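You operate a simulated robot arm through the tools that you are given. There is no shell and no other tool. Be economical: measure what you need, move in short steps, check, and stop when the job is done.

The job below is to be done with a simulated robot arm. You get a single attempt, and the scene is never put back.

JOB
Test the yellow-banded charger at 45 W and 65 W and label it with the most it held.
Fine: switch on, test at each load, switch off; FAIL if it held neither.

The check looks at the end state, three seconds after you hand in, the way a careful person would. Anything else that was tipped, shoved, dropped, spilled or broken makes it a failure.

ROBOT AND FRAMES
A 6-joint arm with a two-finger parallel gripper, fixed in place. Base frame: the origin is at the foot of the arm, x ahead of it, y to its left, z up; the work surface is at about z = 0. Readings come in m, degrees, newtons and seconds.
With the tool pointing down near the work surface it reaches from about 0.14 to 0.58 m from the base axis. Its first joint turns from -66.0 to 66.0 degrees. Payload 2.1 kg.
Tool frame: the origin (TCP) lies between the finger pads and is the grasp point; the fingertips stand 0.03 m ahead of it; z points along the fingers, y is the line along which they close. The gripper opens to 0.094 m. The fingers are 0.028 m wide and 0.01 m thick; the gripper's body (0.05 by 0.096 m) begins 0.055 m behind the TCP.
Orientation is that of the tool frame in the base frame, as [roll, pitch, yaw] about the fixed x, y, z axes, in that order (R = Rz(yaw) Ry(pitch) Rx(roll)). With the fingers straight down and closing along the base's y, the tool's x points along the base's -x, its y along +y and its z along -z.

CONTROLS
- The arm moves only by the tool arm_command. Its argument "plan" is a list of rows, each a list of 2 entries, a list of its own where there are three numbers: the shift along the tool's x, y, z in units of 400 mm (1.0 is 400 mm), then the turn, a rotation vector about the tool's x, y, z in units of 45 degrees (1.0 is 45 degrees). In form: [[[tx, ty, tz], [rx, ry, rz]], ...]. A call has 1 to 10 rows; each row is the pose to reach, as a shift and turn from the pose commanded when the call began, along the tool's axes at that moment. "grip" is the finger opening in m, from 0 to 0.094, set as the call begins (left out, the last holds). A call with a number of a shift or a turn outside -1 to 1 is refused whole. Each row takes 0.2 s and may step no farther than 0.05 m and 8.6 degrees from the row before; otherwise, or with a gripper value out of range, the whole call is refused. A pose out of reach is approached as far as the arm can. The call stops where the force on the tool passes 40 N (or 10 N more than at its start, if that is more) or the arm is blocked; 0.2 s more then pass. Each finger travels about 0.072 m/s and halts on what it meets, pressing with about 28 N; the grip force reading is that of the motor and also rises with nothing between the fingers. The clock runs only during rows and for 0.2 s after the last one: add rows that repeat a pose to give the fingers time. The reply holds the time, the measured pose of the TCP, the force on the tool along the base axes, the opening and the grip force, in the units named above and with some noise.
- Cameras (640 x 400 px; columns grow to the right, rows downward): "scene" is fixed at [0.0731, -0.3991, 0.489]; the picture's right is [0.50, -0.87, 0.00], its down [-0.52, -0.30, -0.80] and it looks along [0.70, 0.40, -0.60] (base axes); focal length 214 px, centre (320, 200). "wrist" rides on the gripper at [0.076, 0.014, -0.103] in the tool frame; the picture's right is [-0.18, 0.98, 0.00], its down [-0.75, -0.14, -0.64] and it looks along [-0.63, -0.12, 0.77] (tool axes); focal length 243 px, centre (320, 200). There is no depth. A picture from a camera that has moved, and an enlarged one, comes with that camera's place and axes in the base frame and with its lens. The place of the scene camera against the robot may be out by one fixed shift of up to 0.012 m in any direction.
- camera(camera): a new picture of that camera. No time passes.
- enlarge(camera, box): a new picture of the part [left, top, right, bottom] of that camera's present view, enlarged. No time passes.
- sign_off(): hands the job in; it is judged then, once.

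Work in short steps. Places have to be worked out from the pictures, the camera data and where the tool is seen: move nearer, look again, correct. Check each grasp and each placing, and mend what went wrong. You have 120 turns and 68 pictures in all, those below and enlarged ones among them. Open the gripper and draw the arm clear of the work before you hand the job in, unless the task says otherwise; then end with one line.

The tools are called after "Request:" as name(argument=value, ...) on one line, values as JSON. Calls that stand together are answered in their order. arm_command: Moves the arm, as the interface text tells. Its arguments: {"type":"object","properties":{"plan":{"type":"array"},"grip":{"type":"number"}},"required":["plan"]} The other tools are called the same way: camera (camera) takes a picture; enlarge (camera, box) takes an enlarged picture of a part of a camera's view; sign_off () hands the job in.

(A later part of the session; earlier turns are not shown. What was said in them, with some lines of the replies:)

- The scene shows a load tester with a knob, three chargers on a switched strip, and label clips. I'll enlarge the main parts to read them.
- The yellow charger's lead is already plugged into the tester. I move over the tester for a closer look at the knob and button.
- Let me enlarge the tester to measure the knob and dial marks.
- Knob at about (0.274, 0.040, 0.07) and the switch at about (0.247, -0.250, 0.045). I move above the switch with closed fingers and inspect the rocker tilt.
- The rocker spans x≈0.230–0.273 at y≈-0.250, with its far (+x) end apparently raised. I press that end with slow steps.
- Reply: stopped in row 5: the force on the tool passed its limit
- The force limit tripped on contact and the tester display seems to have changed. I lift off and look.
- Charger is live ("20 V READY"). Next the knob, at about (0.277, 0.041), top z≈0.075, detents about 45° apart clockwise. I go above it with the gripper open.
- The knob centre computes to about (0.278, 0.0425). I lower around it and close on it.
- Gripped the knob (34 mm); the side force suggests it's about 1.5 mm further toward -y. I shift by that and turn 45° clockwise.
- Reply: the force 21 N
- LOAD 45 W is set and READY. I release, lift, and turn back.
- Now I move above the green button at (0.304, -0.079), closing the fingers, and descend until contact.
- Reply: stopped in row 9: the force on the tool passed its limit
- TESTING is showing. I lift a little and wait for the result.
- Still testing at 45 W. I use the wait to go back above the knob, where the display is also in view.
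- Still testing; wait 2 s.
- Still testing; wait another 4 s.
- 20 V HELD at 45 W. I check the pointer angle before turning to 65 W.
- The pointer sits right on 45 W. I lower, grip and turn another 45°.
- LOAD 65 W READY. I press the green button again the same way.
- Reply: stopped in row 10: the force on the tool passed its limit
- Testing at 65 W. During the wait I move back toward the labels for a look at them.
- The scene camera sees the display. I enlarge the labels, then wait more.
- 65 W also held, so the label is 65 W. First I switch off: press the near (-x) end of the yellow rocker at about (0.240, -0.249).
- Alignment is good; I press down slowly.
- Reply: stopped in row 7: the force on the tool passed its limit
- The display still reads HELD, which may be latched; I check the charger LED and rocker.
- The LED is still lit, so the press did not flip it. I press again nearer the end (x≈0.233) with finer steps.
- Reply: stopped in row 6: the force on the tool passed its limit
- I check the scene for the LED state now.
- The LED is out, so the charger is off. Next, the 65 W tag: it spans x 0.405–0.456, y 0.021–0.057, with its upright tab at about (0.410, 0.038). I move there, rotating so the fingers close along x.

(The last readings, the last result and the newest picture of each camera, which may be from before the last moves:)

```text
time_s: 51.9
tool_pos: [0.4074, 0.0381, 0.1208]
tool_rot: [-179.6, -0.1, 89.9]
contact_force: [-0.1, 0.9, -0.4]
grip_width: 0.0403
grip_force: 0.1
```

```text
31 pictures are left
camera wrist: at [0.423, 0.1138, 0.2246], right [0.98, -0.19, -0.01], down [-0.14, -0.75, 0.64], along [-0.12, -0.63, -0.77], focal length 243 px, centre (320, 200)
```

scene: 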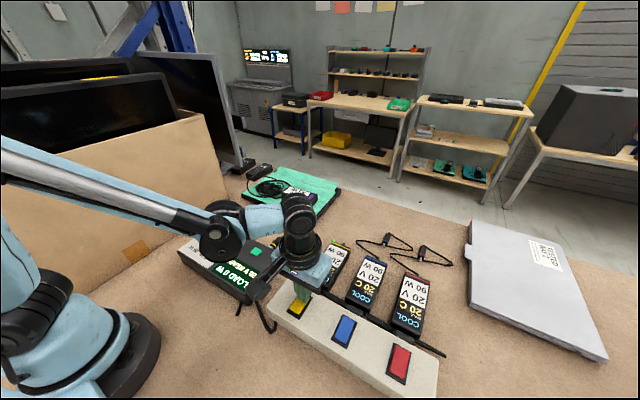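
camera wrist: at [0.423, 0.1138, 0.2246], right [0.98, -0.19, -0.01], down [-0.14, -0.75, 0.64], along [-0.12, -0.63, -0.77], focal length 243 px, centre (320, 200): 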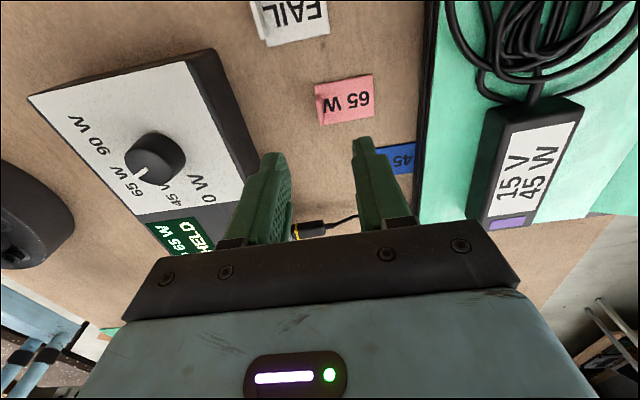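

Request:
enlarge(camera="wrist", box=[290, 60, 400, 140])

```text
5.00 times, centred on (345, 100) of wrist
camera zoom: at [0.423, 0.1138, 0.2246], right [0.98, -0.19, -0.01], down [-0.14, -0.75, 0.64], along [-0.12, -0.63, -0.77], focal length 1213 px, centre (195, 700)
```

zoom: 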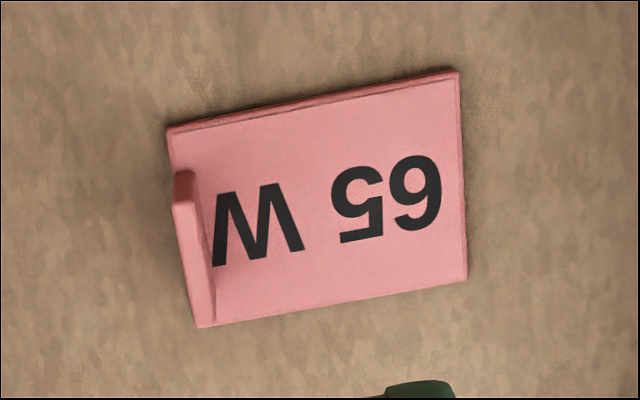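

The tab is at about x=0.408, y=0.039, and the TCP is nearly on it. I descend to fingertip z≈0.007 and close.

Request:
arm_command(plan=[[[0.002, 0.002, 0.08], [0, 0, 0]], [[0.002, 0.002, 0.16], [0, 0, 0]], [[0.002, 0.002, 0.19], [0, 0, 0]], [[0.002, 0.002, 0.2], [0, 0, 0]], [[0.002, 0.002, 0.2085], [0, 0, 0]]])

Request:
arm_command(plan=[[[0, 0, 0], [0, 0, 0]], [[0, 0, 0], [0, 0, 0]], [[0, 0, 0], [0, 0, 0]], [[0, 0, 0], [0, 0, 0]]], grip=0.0)

Request:
camera(camera="wrist")

```text
time_s: 53.1
tool_pos: [0.4097, 0.0379, 0.0388]
tool_rot: [-179.6, -0.1, 90.0]
contact_force: [-0.3, -0.3, -0.4]
grip_width: 0.04
grip_force: 0.1
```

```text
time_s: 54.1
tool_pos: [0.4095, 0.0396, 0.0403]
tool_rot: [-179.7, -0.1, 90.0]
contact_force: [-0.3, 0.2, 0.1]
grip_width: 0.0013
grip_force: 27.7
```

```text
29 pictures are left
camera wrist: at [0.4251, 0.1148, 0.1421], right [0.98, -0.18, -0.01], down [-0.14, -0.75, 0.64], along [-0.12, -0.63, -0.77], focal length 243 px, centre (320, 200)
```

wrist: 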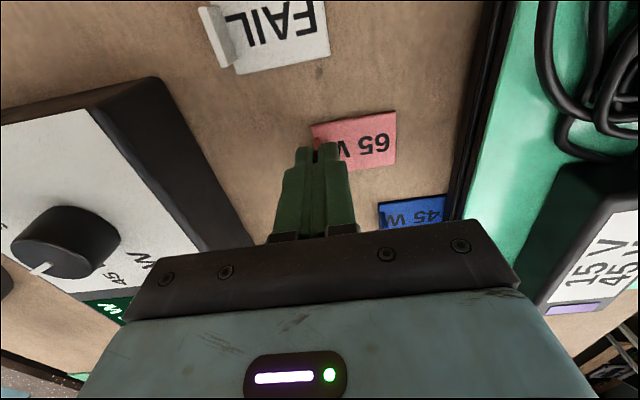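

The opening reads 1.3 mm; I look closer to see whether the tab is between the pads.

Request:
enlarge(camera="wrist", box=[270, 100, 410, 220])

Request:
enlarge(camera="scene", box=[220, 180, 310, 250])

```text
3.33 times, centred on (340, 160) of wrist
camera zoom: at [0.4251, 0.1148, 0.1421], right [0.98, -0.18, -0.01], down [-0.14, -0.75, 0.64], along [-0.12, -0.63, -0.77], focal length 809 px, centre (253, 333)
```

zoom: 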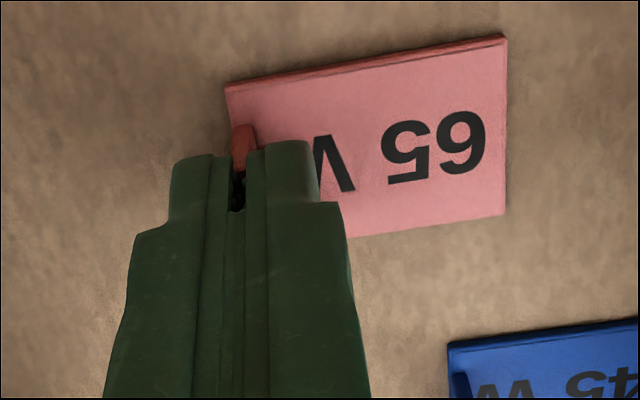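

```text
5.71 times, centred on (265, 215) of scene
camera zoom: at [0.0731, -0.3991, 0.489], right [0.5, -0.87, 0.0], down [-0.52, -0.3, -0.8], along [0.7, 0.4, -0.6], focal length 1226 px, centre (634, 114)
```

zoom: 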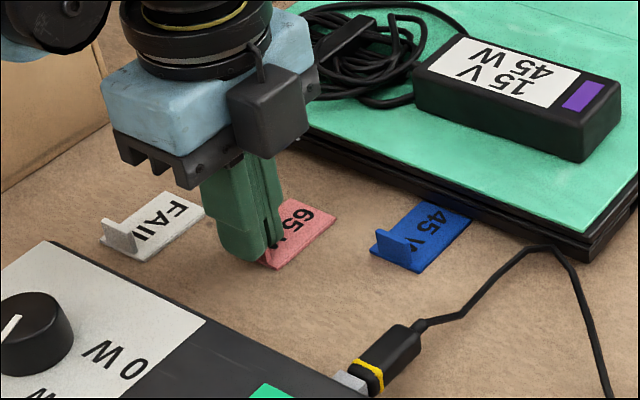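

The tab is between the pads. I lift slightly and check that the tag comes along.

Request:
arm_command(plan=[[[0, 0, -0.03], [0, 0, 0]], [[0, 0, -0.07], [0, 0, 0]], [[0, 0, -0.1], [0, 0, 0]]])

Request:
enlarge(camera="scene", box=[200, 150, 330, 260])

```text
time_s: 54.9
tool_pos: [0.4104, 0.038, 0.08]
tool_rot: [-179.5, -0.1, 90.0]
contact_force: [-0.2, 0.7, -0.3]
grip_width: 0.0011
grip_force: 27.9
```

```text
3.64 times, centred on (265, 205) of scene
camera zoom: at [0.0731, -0.3991, 0.489], right [0.5, -0.87, 0.0], down [-0.52, -0.3, -0.8], along [0.7, 0.4, -0.6], focal length 780 px, centre (520, 182)
```

zoom: 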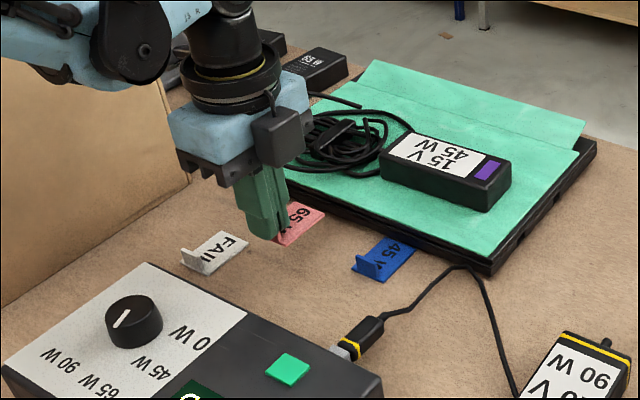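

The tag is held. I carry it up and over the yellow charger, to a TCP of about (0.363, -0.243, 0.17).

Request:
arm_command(plan=[[[0, 0, -0.11], [0, 0, 0]], [[-0.05, 0, -0.2], [0, 0, 0]], [[-0.15, -0.02, -0.225], [0, 0, 0]], [[-0.25, -0.04, -0.225], [0, 0, 0]], [[-0.35, -0.06, -0.225], [0, 0, 0]], [[-0.45, -0.08, -0.225], [0, 0, 0]], [[-0.55, -0.1, -0.225], [0, 0, 0]], [[-0.65, -0.1185, -0.225], [0, 0, 0]], [[-0.7025, -0.1185, -0.225], [0, 0, 0]]])

Request:
camera(camera="wrist")

Request:
camera(camera="scene")

```text
time_s: 56.9
tool_pos: [0.3664, -0.242, 0.172]
tool_rot: [-179.6, 0.0, 90.0]
contact_force: [1.1, -0.1, -1.7]
grip_width: 0.0013
grip_force: 27.4
```

```text
25 pictures are left
camera wrist: at [0.3813, -0.1662, 0.2753], right [0.98, -0.18, -0.01], down [-0.14, -0.76, 0.64], along [-0.12, -0.63, -0.77], focal length 243 px, centre (320, 200)
```

wrist: 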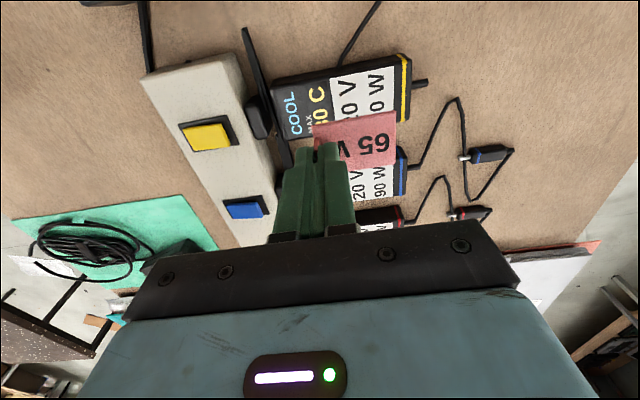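

```text
24 pictures are left
```

scene: 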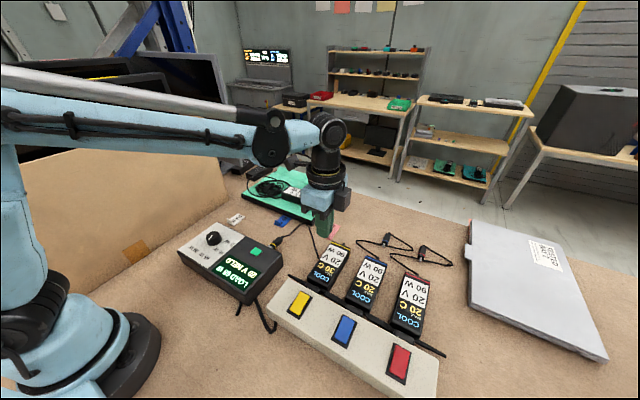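

I enlarge the charger and tag to refine the target.

Request:
enlarge(camera="wrist", box=[250, 40, 430, 220])

```text
2.22 times, centred on (340, 130) of wrist
camera zoom: at [0.3813, -0.1662, 0.2753], right [0.98, -0.18, -0.01], down [-0.14, -0.76, 0.64], along [-0.12, -0.63, -0.77], focal length 539 px, centre (276, 356)
```

zoom: 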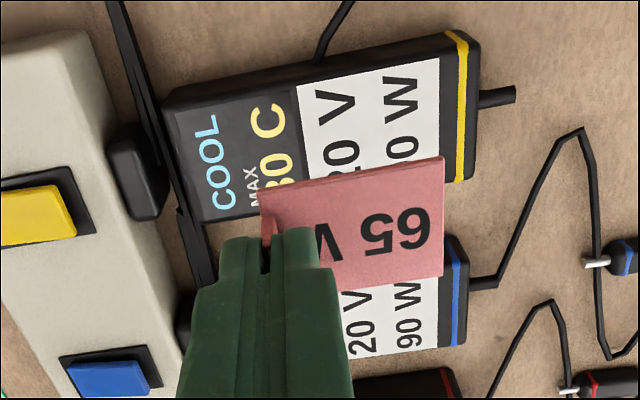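

The charger top spans x 0.328–0.444, y -0.270 to -0.220, and the tag centre is now about (0.390, -0.241). I correct by (-4, -4) mm and descend to just above the top.

Request:
arm_command(plan=[[[-0.01, -0.01, 0.06], [0, 0, 0]], [[-0.01, -0.01, 0.12], [0, 0, 0]], [[-0.01, -0.01, 0.16], [0, 0, 0]], [[-0.01, -0.01, 0.18], [0, 0, 0]], [[-0.01, -0.01, 0.187], [0, 0, 0]], [[-0.01, -0.01, 0.194], [0, 0, 0]]])

Request:
camera(camera="wrist")

Request:
enlarge(camera="scene", box=[280, 200, 400, 300])

```text
time_s: 58.3
tool_pos: [0.3599, -0.2463, 0.0907]
tool_rot: [-179.5, 0.0, 89.9]
contact_force: [0.6, 0.9, -0.7]
grip_width: 0.0011
grip_force: 27.9
```

```text
22 pictures are left
camera wrist: at [0.3751, -0.1709, 0.1941], right [0.98, -0.18, -0.01], down [-0.14, -0.75, 0.64], along [-0.12, -0.63, -0.77], focal length 243 px, centre (320, 200)
```

wrist: 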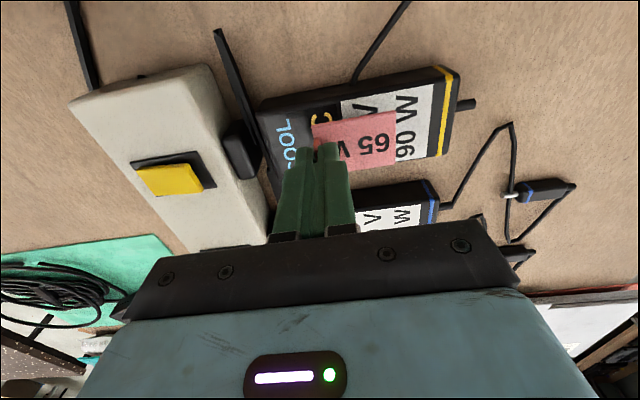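

```text
4.00 times, centred on (340, 250) of scene
camera zoom: at [0.0731, -0.3991, 0.489], right [0.5, -0.87, 0.0], down [-0.52, -0.3, -0.8], along [0.7, 0.4, -0.6], focal length 858 px, centre (240, 0)
```

zoom: 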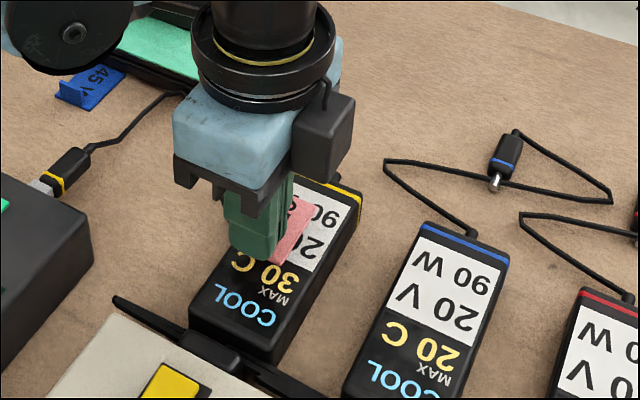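

No contact yet; the tag is inside the outline with several mm margin. I descend in 1.5 mm rows until contact.

Request:
arm_command(plan=[[[0.002, 0, 0.004], [0, 0, 0]], [[0.002, 0, 0.008], [0, 0, 0]], [[0.002, 0, 0.0115], [0, 0, 0]], [[0.002, 0, 0.015], [0, 0, 0]]])

```text
time_s: 59.3
tool_pos: [0.3595, -0.2457, 0.0847]
tool_rot: [-179.5, -0.1, 90.1]
contact_force: [-0.2, -0.1, 0.5]
grip_width: 0.0012
grip_force: 28.3
```

Request:
enlarge(camera="wrist", box=[250, 50, 470, 200])

Request:
enlarge(camera="scene", box=[315, 235, 375, 290])

```text
2.67 times, centred on (360, 125) of wrist
camera zoom: at [0.375, -0.1702, 0.1884], right [0.98, -0.18, -0.01], down [-0.14, -0.75, 0.64], along [-0.12, -0.63, -0.77], focal length 647 px, centre (213, 400)
```

zoom: 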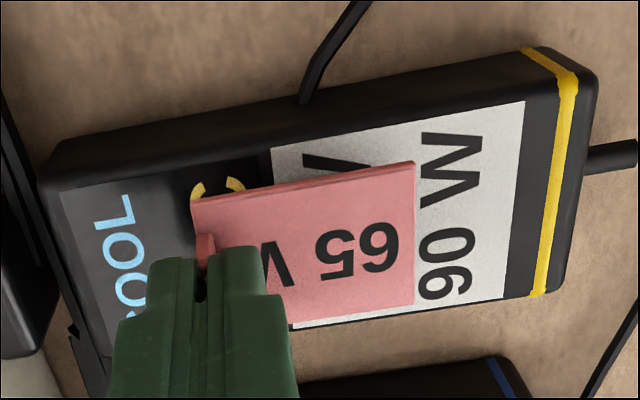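

```text
7.27 times, centred on (345, 262) of scene
camera zoom: at [0.0731, -0.3991, 0.489], right [0.5, -0.87, 0.0], down [-0.52, -0.3, -0.8], along [0.7, 0.4, -0.6], focal length 1560 px, centre (138, -254)
```

zoom: 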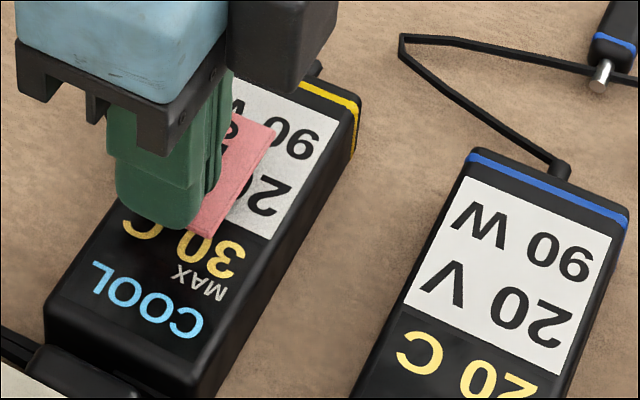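

Not touching yet, so the charger is lower than assumed (about 0.03 m), which puts its centreline near y=-0.250. I shift 4 mm toward -y and continue down.

Request:
arm_command(plan=[[[-0.01, 0, 0.002], [0, 0, 0]], [[-0.01, 0, 0.006], [0, 0, 0]], [[-0.01, 0, 0.01], [0, 0, 0]], [[-0.01, 0, 0.014], [0, 0, 0]], [[-0.01, 0, 0.018], [0, 0, 0]]])

Request:
enlarge(camera="scene", box=[315, 235, 375, 290])

```text
time_s: 60.5
tool_pos: [0.3585, -0.2496, 0.0784]
tool_rot: [-179.6, -0.2, 90.1]
contact_force: [-1.2, -0.6, 0.7]
grip_width: 0.001
grip_force: 28.1
```

```text
7.27 times, centred on (345, 262) of scene
camera zoom: at [0.0731, -0.3991, 0.489], right [0.5, -0.87, 0.0], down [-0.52, -0.3, -0.8], along [0.7, 0.4, -0.6], focal length 1560 px, centre (138, -254)
```

zoom: 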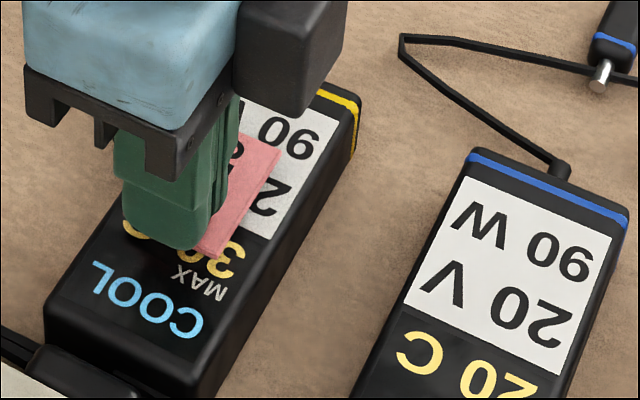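

Still clear; continue down.

Request:
arm_command(plan=[[[0, 0, 0.004], [0, 0, 0]], [[0, 0, 0.008], [0, 0, 0]], [[0, 0, 0.012], [0, 0, 0]], [[0, 0, 0.015], [0, 0, 0]]])

Request:
enlarge(camera="wrist", box=[250, 50, 470, 200])

```text
time_s: 61.5
tool_pos: [0.3591, -0.2501, 0.0731]
tool_rot: [-179.6, -0.1, 90.0]
contact_force: [-0.1, 0.1, 0.6]
grip_width: 0.0012
grip_force: 28.4
```

```text
2.67 times, centred on (360, 125) of wrist
camera zoom: at [0.3738, -0.1739, 0.1755], right [0.98, -0.18, -0.01], down [-0.14, -0.75, 0.64], along [-0.12, -0.63, -0.77], focal length 647 px, centre (213, 400)
```

zoom: 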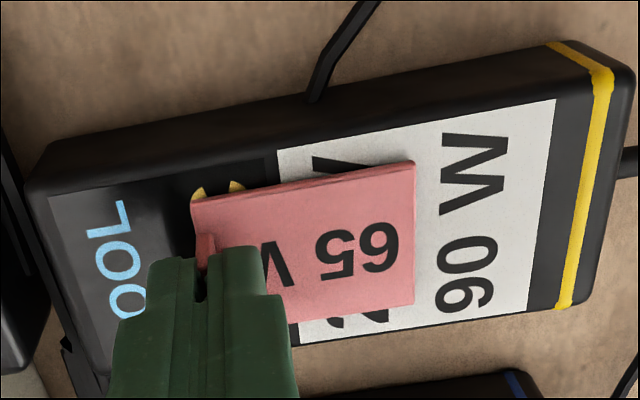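

Well inside the outline; continue down until contact.

Request:
arm_command(plan=[[[0, 0, 0.004], [0, 0, 0]], [[0, 0, 0.008], [0, 0, 0]], [[0, 0, 0.012], [0, 0, 0]], [[0, 0, 0.015], [0, 0, 0]], [[0, 0, 0.018], [0, 0, 0]]])

```text
time_s: 62.7
tool_pos: [0.3588, -0.249, 0.0661]
tool_rot: [-179.5, -0.1, 89.9]
contact_force: [-5.0, 1.3, 22.9]
grip_width: 0.0014
grip_force: 27.6
```

Contact at TCP z≈0.066. I ease off 1 mm, open slightly and look.

Request:
arm_command(plan=[[[0, 0, -0.002], [0, 0, 0]], [[0, 0, -0.002], [0, 0, 0]]])

Request:
arm_command(plan=[[[0, 0, 0], [0, 0, 0]], [[0, 0, 0], [0, 0, 0]], [[0, 0, 0], [0, 0, 0]]], grip=0.03)

Request:
enlarge(camera="wrist", box=[250, 50, 470, 200])

```text
time_s: 63.3
tool_pos: [0.3587, -0.2499, 0.0654]
tool_rot: [-179.6, -0.1, 90.0]
contact_force: [-5.4, 0.6, 6.1]
grip_width: 0.0012
grip_force: 28.1
```

```text
time_s: 64.1
tool_pos: [0.3591, -0.249, 0.066]
tool_rot: [-179.6, 0.0, 90.0]
contact_force: [-1.0, 0.9, 0.0]
grip_width: 0.0298
grip_force: 0.0
```

```text
2.67 times, centred on (360, 125) of wrist
camera zoom: at [0.3745, -0.1739, 0.169], right [0.98, -0.18, -0.01], down [-0.14, -0.75, 0.64], along [-0.12, -0.63, -0.77], focal length 647 px, centre (213, 400)
```

zoom: 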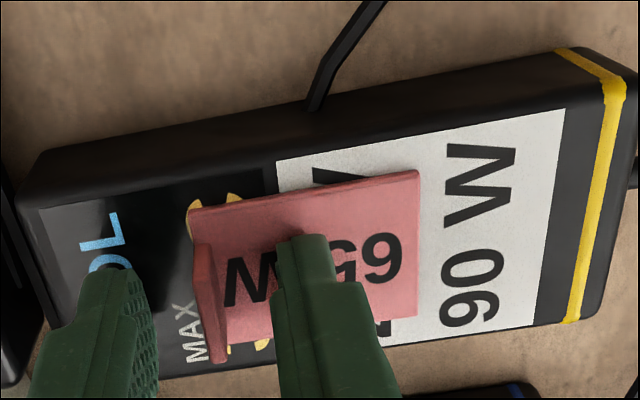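

Tag is resting flat on the charger and released. I lift straight up and draw clear.

Request:
arm_command(plan=[[[0, 0, -0.03], [0, 0, 0]], [[0, 0, -0.1], [0, 0, 0]], [[0, 0, -0.2], [0, 0, 0]], [[0, 0, -0.3], [0, 0, 0]], [[0.08, 0, -0.38], [0, 0, 0]], [[0.18, -0.05, -0.42], [0, 0, 0]], [[0.28, -0.1, -0.45], [0, 0, 0]], [[0.38, -0.15, -0.45], [0, 0, 0]]])

Request:
camera(camera="scene")

Request:
enlarge(camera="scene", box=[270, 220, 400, 330])

```text
time_s: 65.9
tool_pos: [0.3012, -0.0957, 0.2508]
tool_rot: [-179.5, 0.0, 89.9]
contact_force: [-0.3, 0.1, -0.2]
grip_width: 0.0298
grip_force: 0.0
```

```text
15 pictures are left
```

scene: 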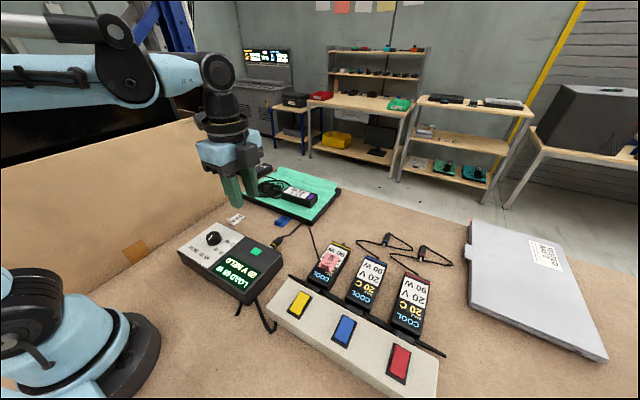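

```text
3.64 times, centred on (335, 275) of scene
camera zoom: at [0.0731, -0.3992, 0.489], right [0.5, -0.87, 0.0], down [-0.52, -0.3, -0.8], along [0.7, 0.4, -0.6], focal length 780 px, centre (266, -73)
```

zoom: 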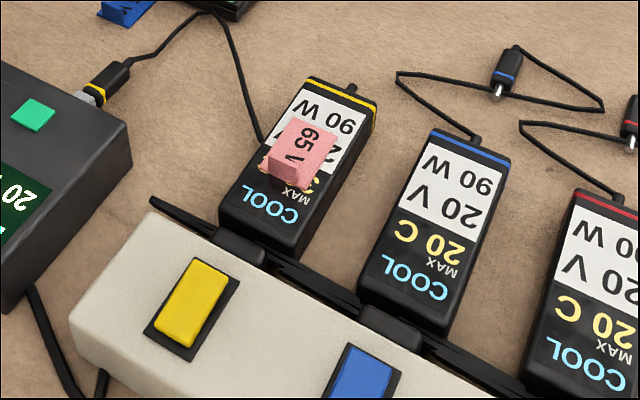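

The 65 W tag lies on the yellow-banded charger, its LED is off and nothing else was disturbed. I open the gripper, lift a bit more, and hand in.

Request:
arm_command(plan=[[[0, 0, -0.1], [0, 0, 0]], [[0, 0, -0.2], [0, 0, 0]]], grip=0.09)

Request:
sign_off()

```text
time_s: 66.5
tool_pos: [0.3004, -0.0968, 0.3281]
tool_rot: [-179.6, -0.1, 90.1]
contact_force: [-0.2, -0.2, 0.6]
grip_width: 0.0901
grip_force: 0.0
```

```text
The job is handed in.
```

The yellow-banded charger held 20 V at both 45 W and 65 W, so I switched it off and put the 65 W label on it; the tester's knob is still set to 65 W.
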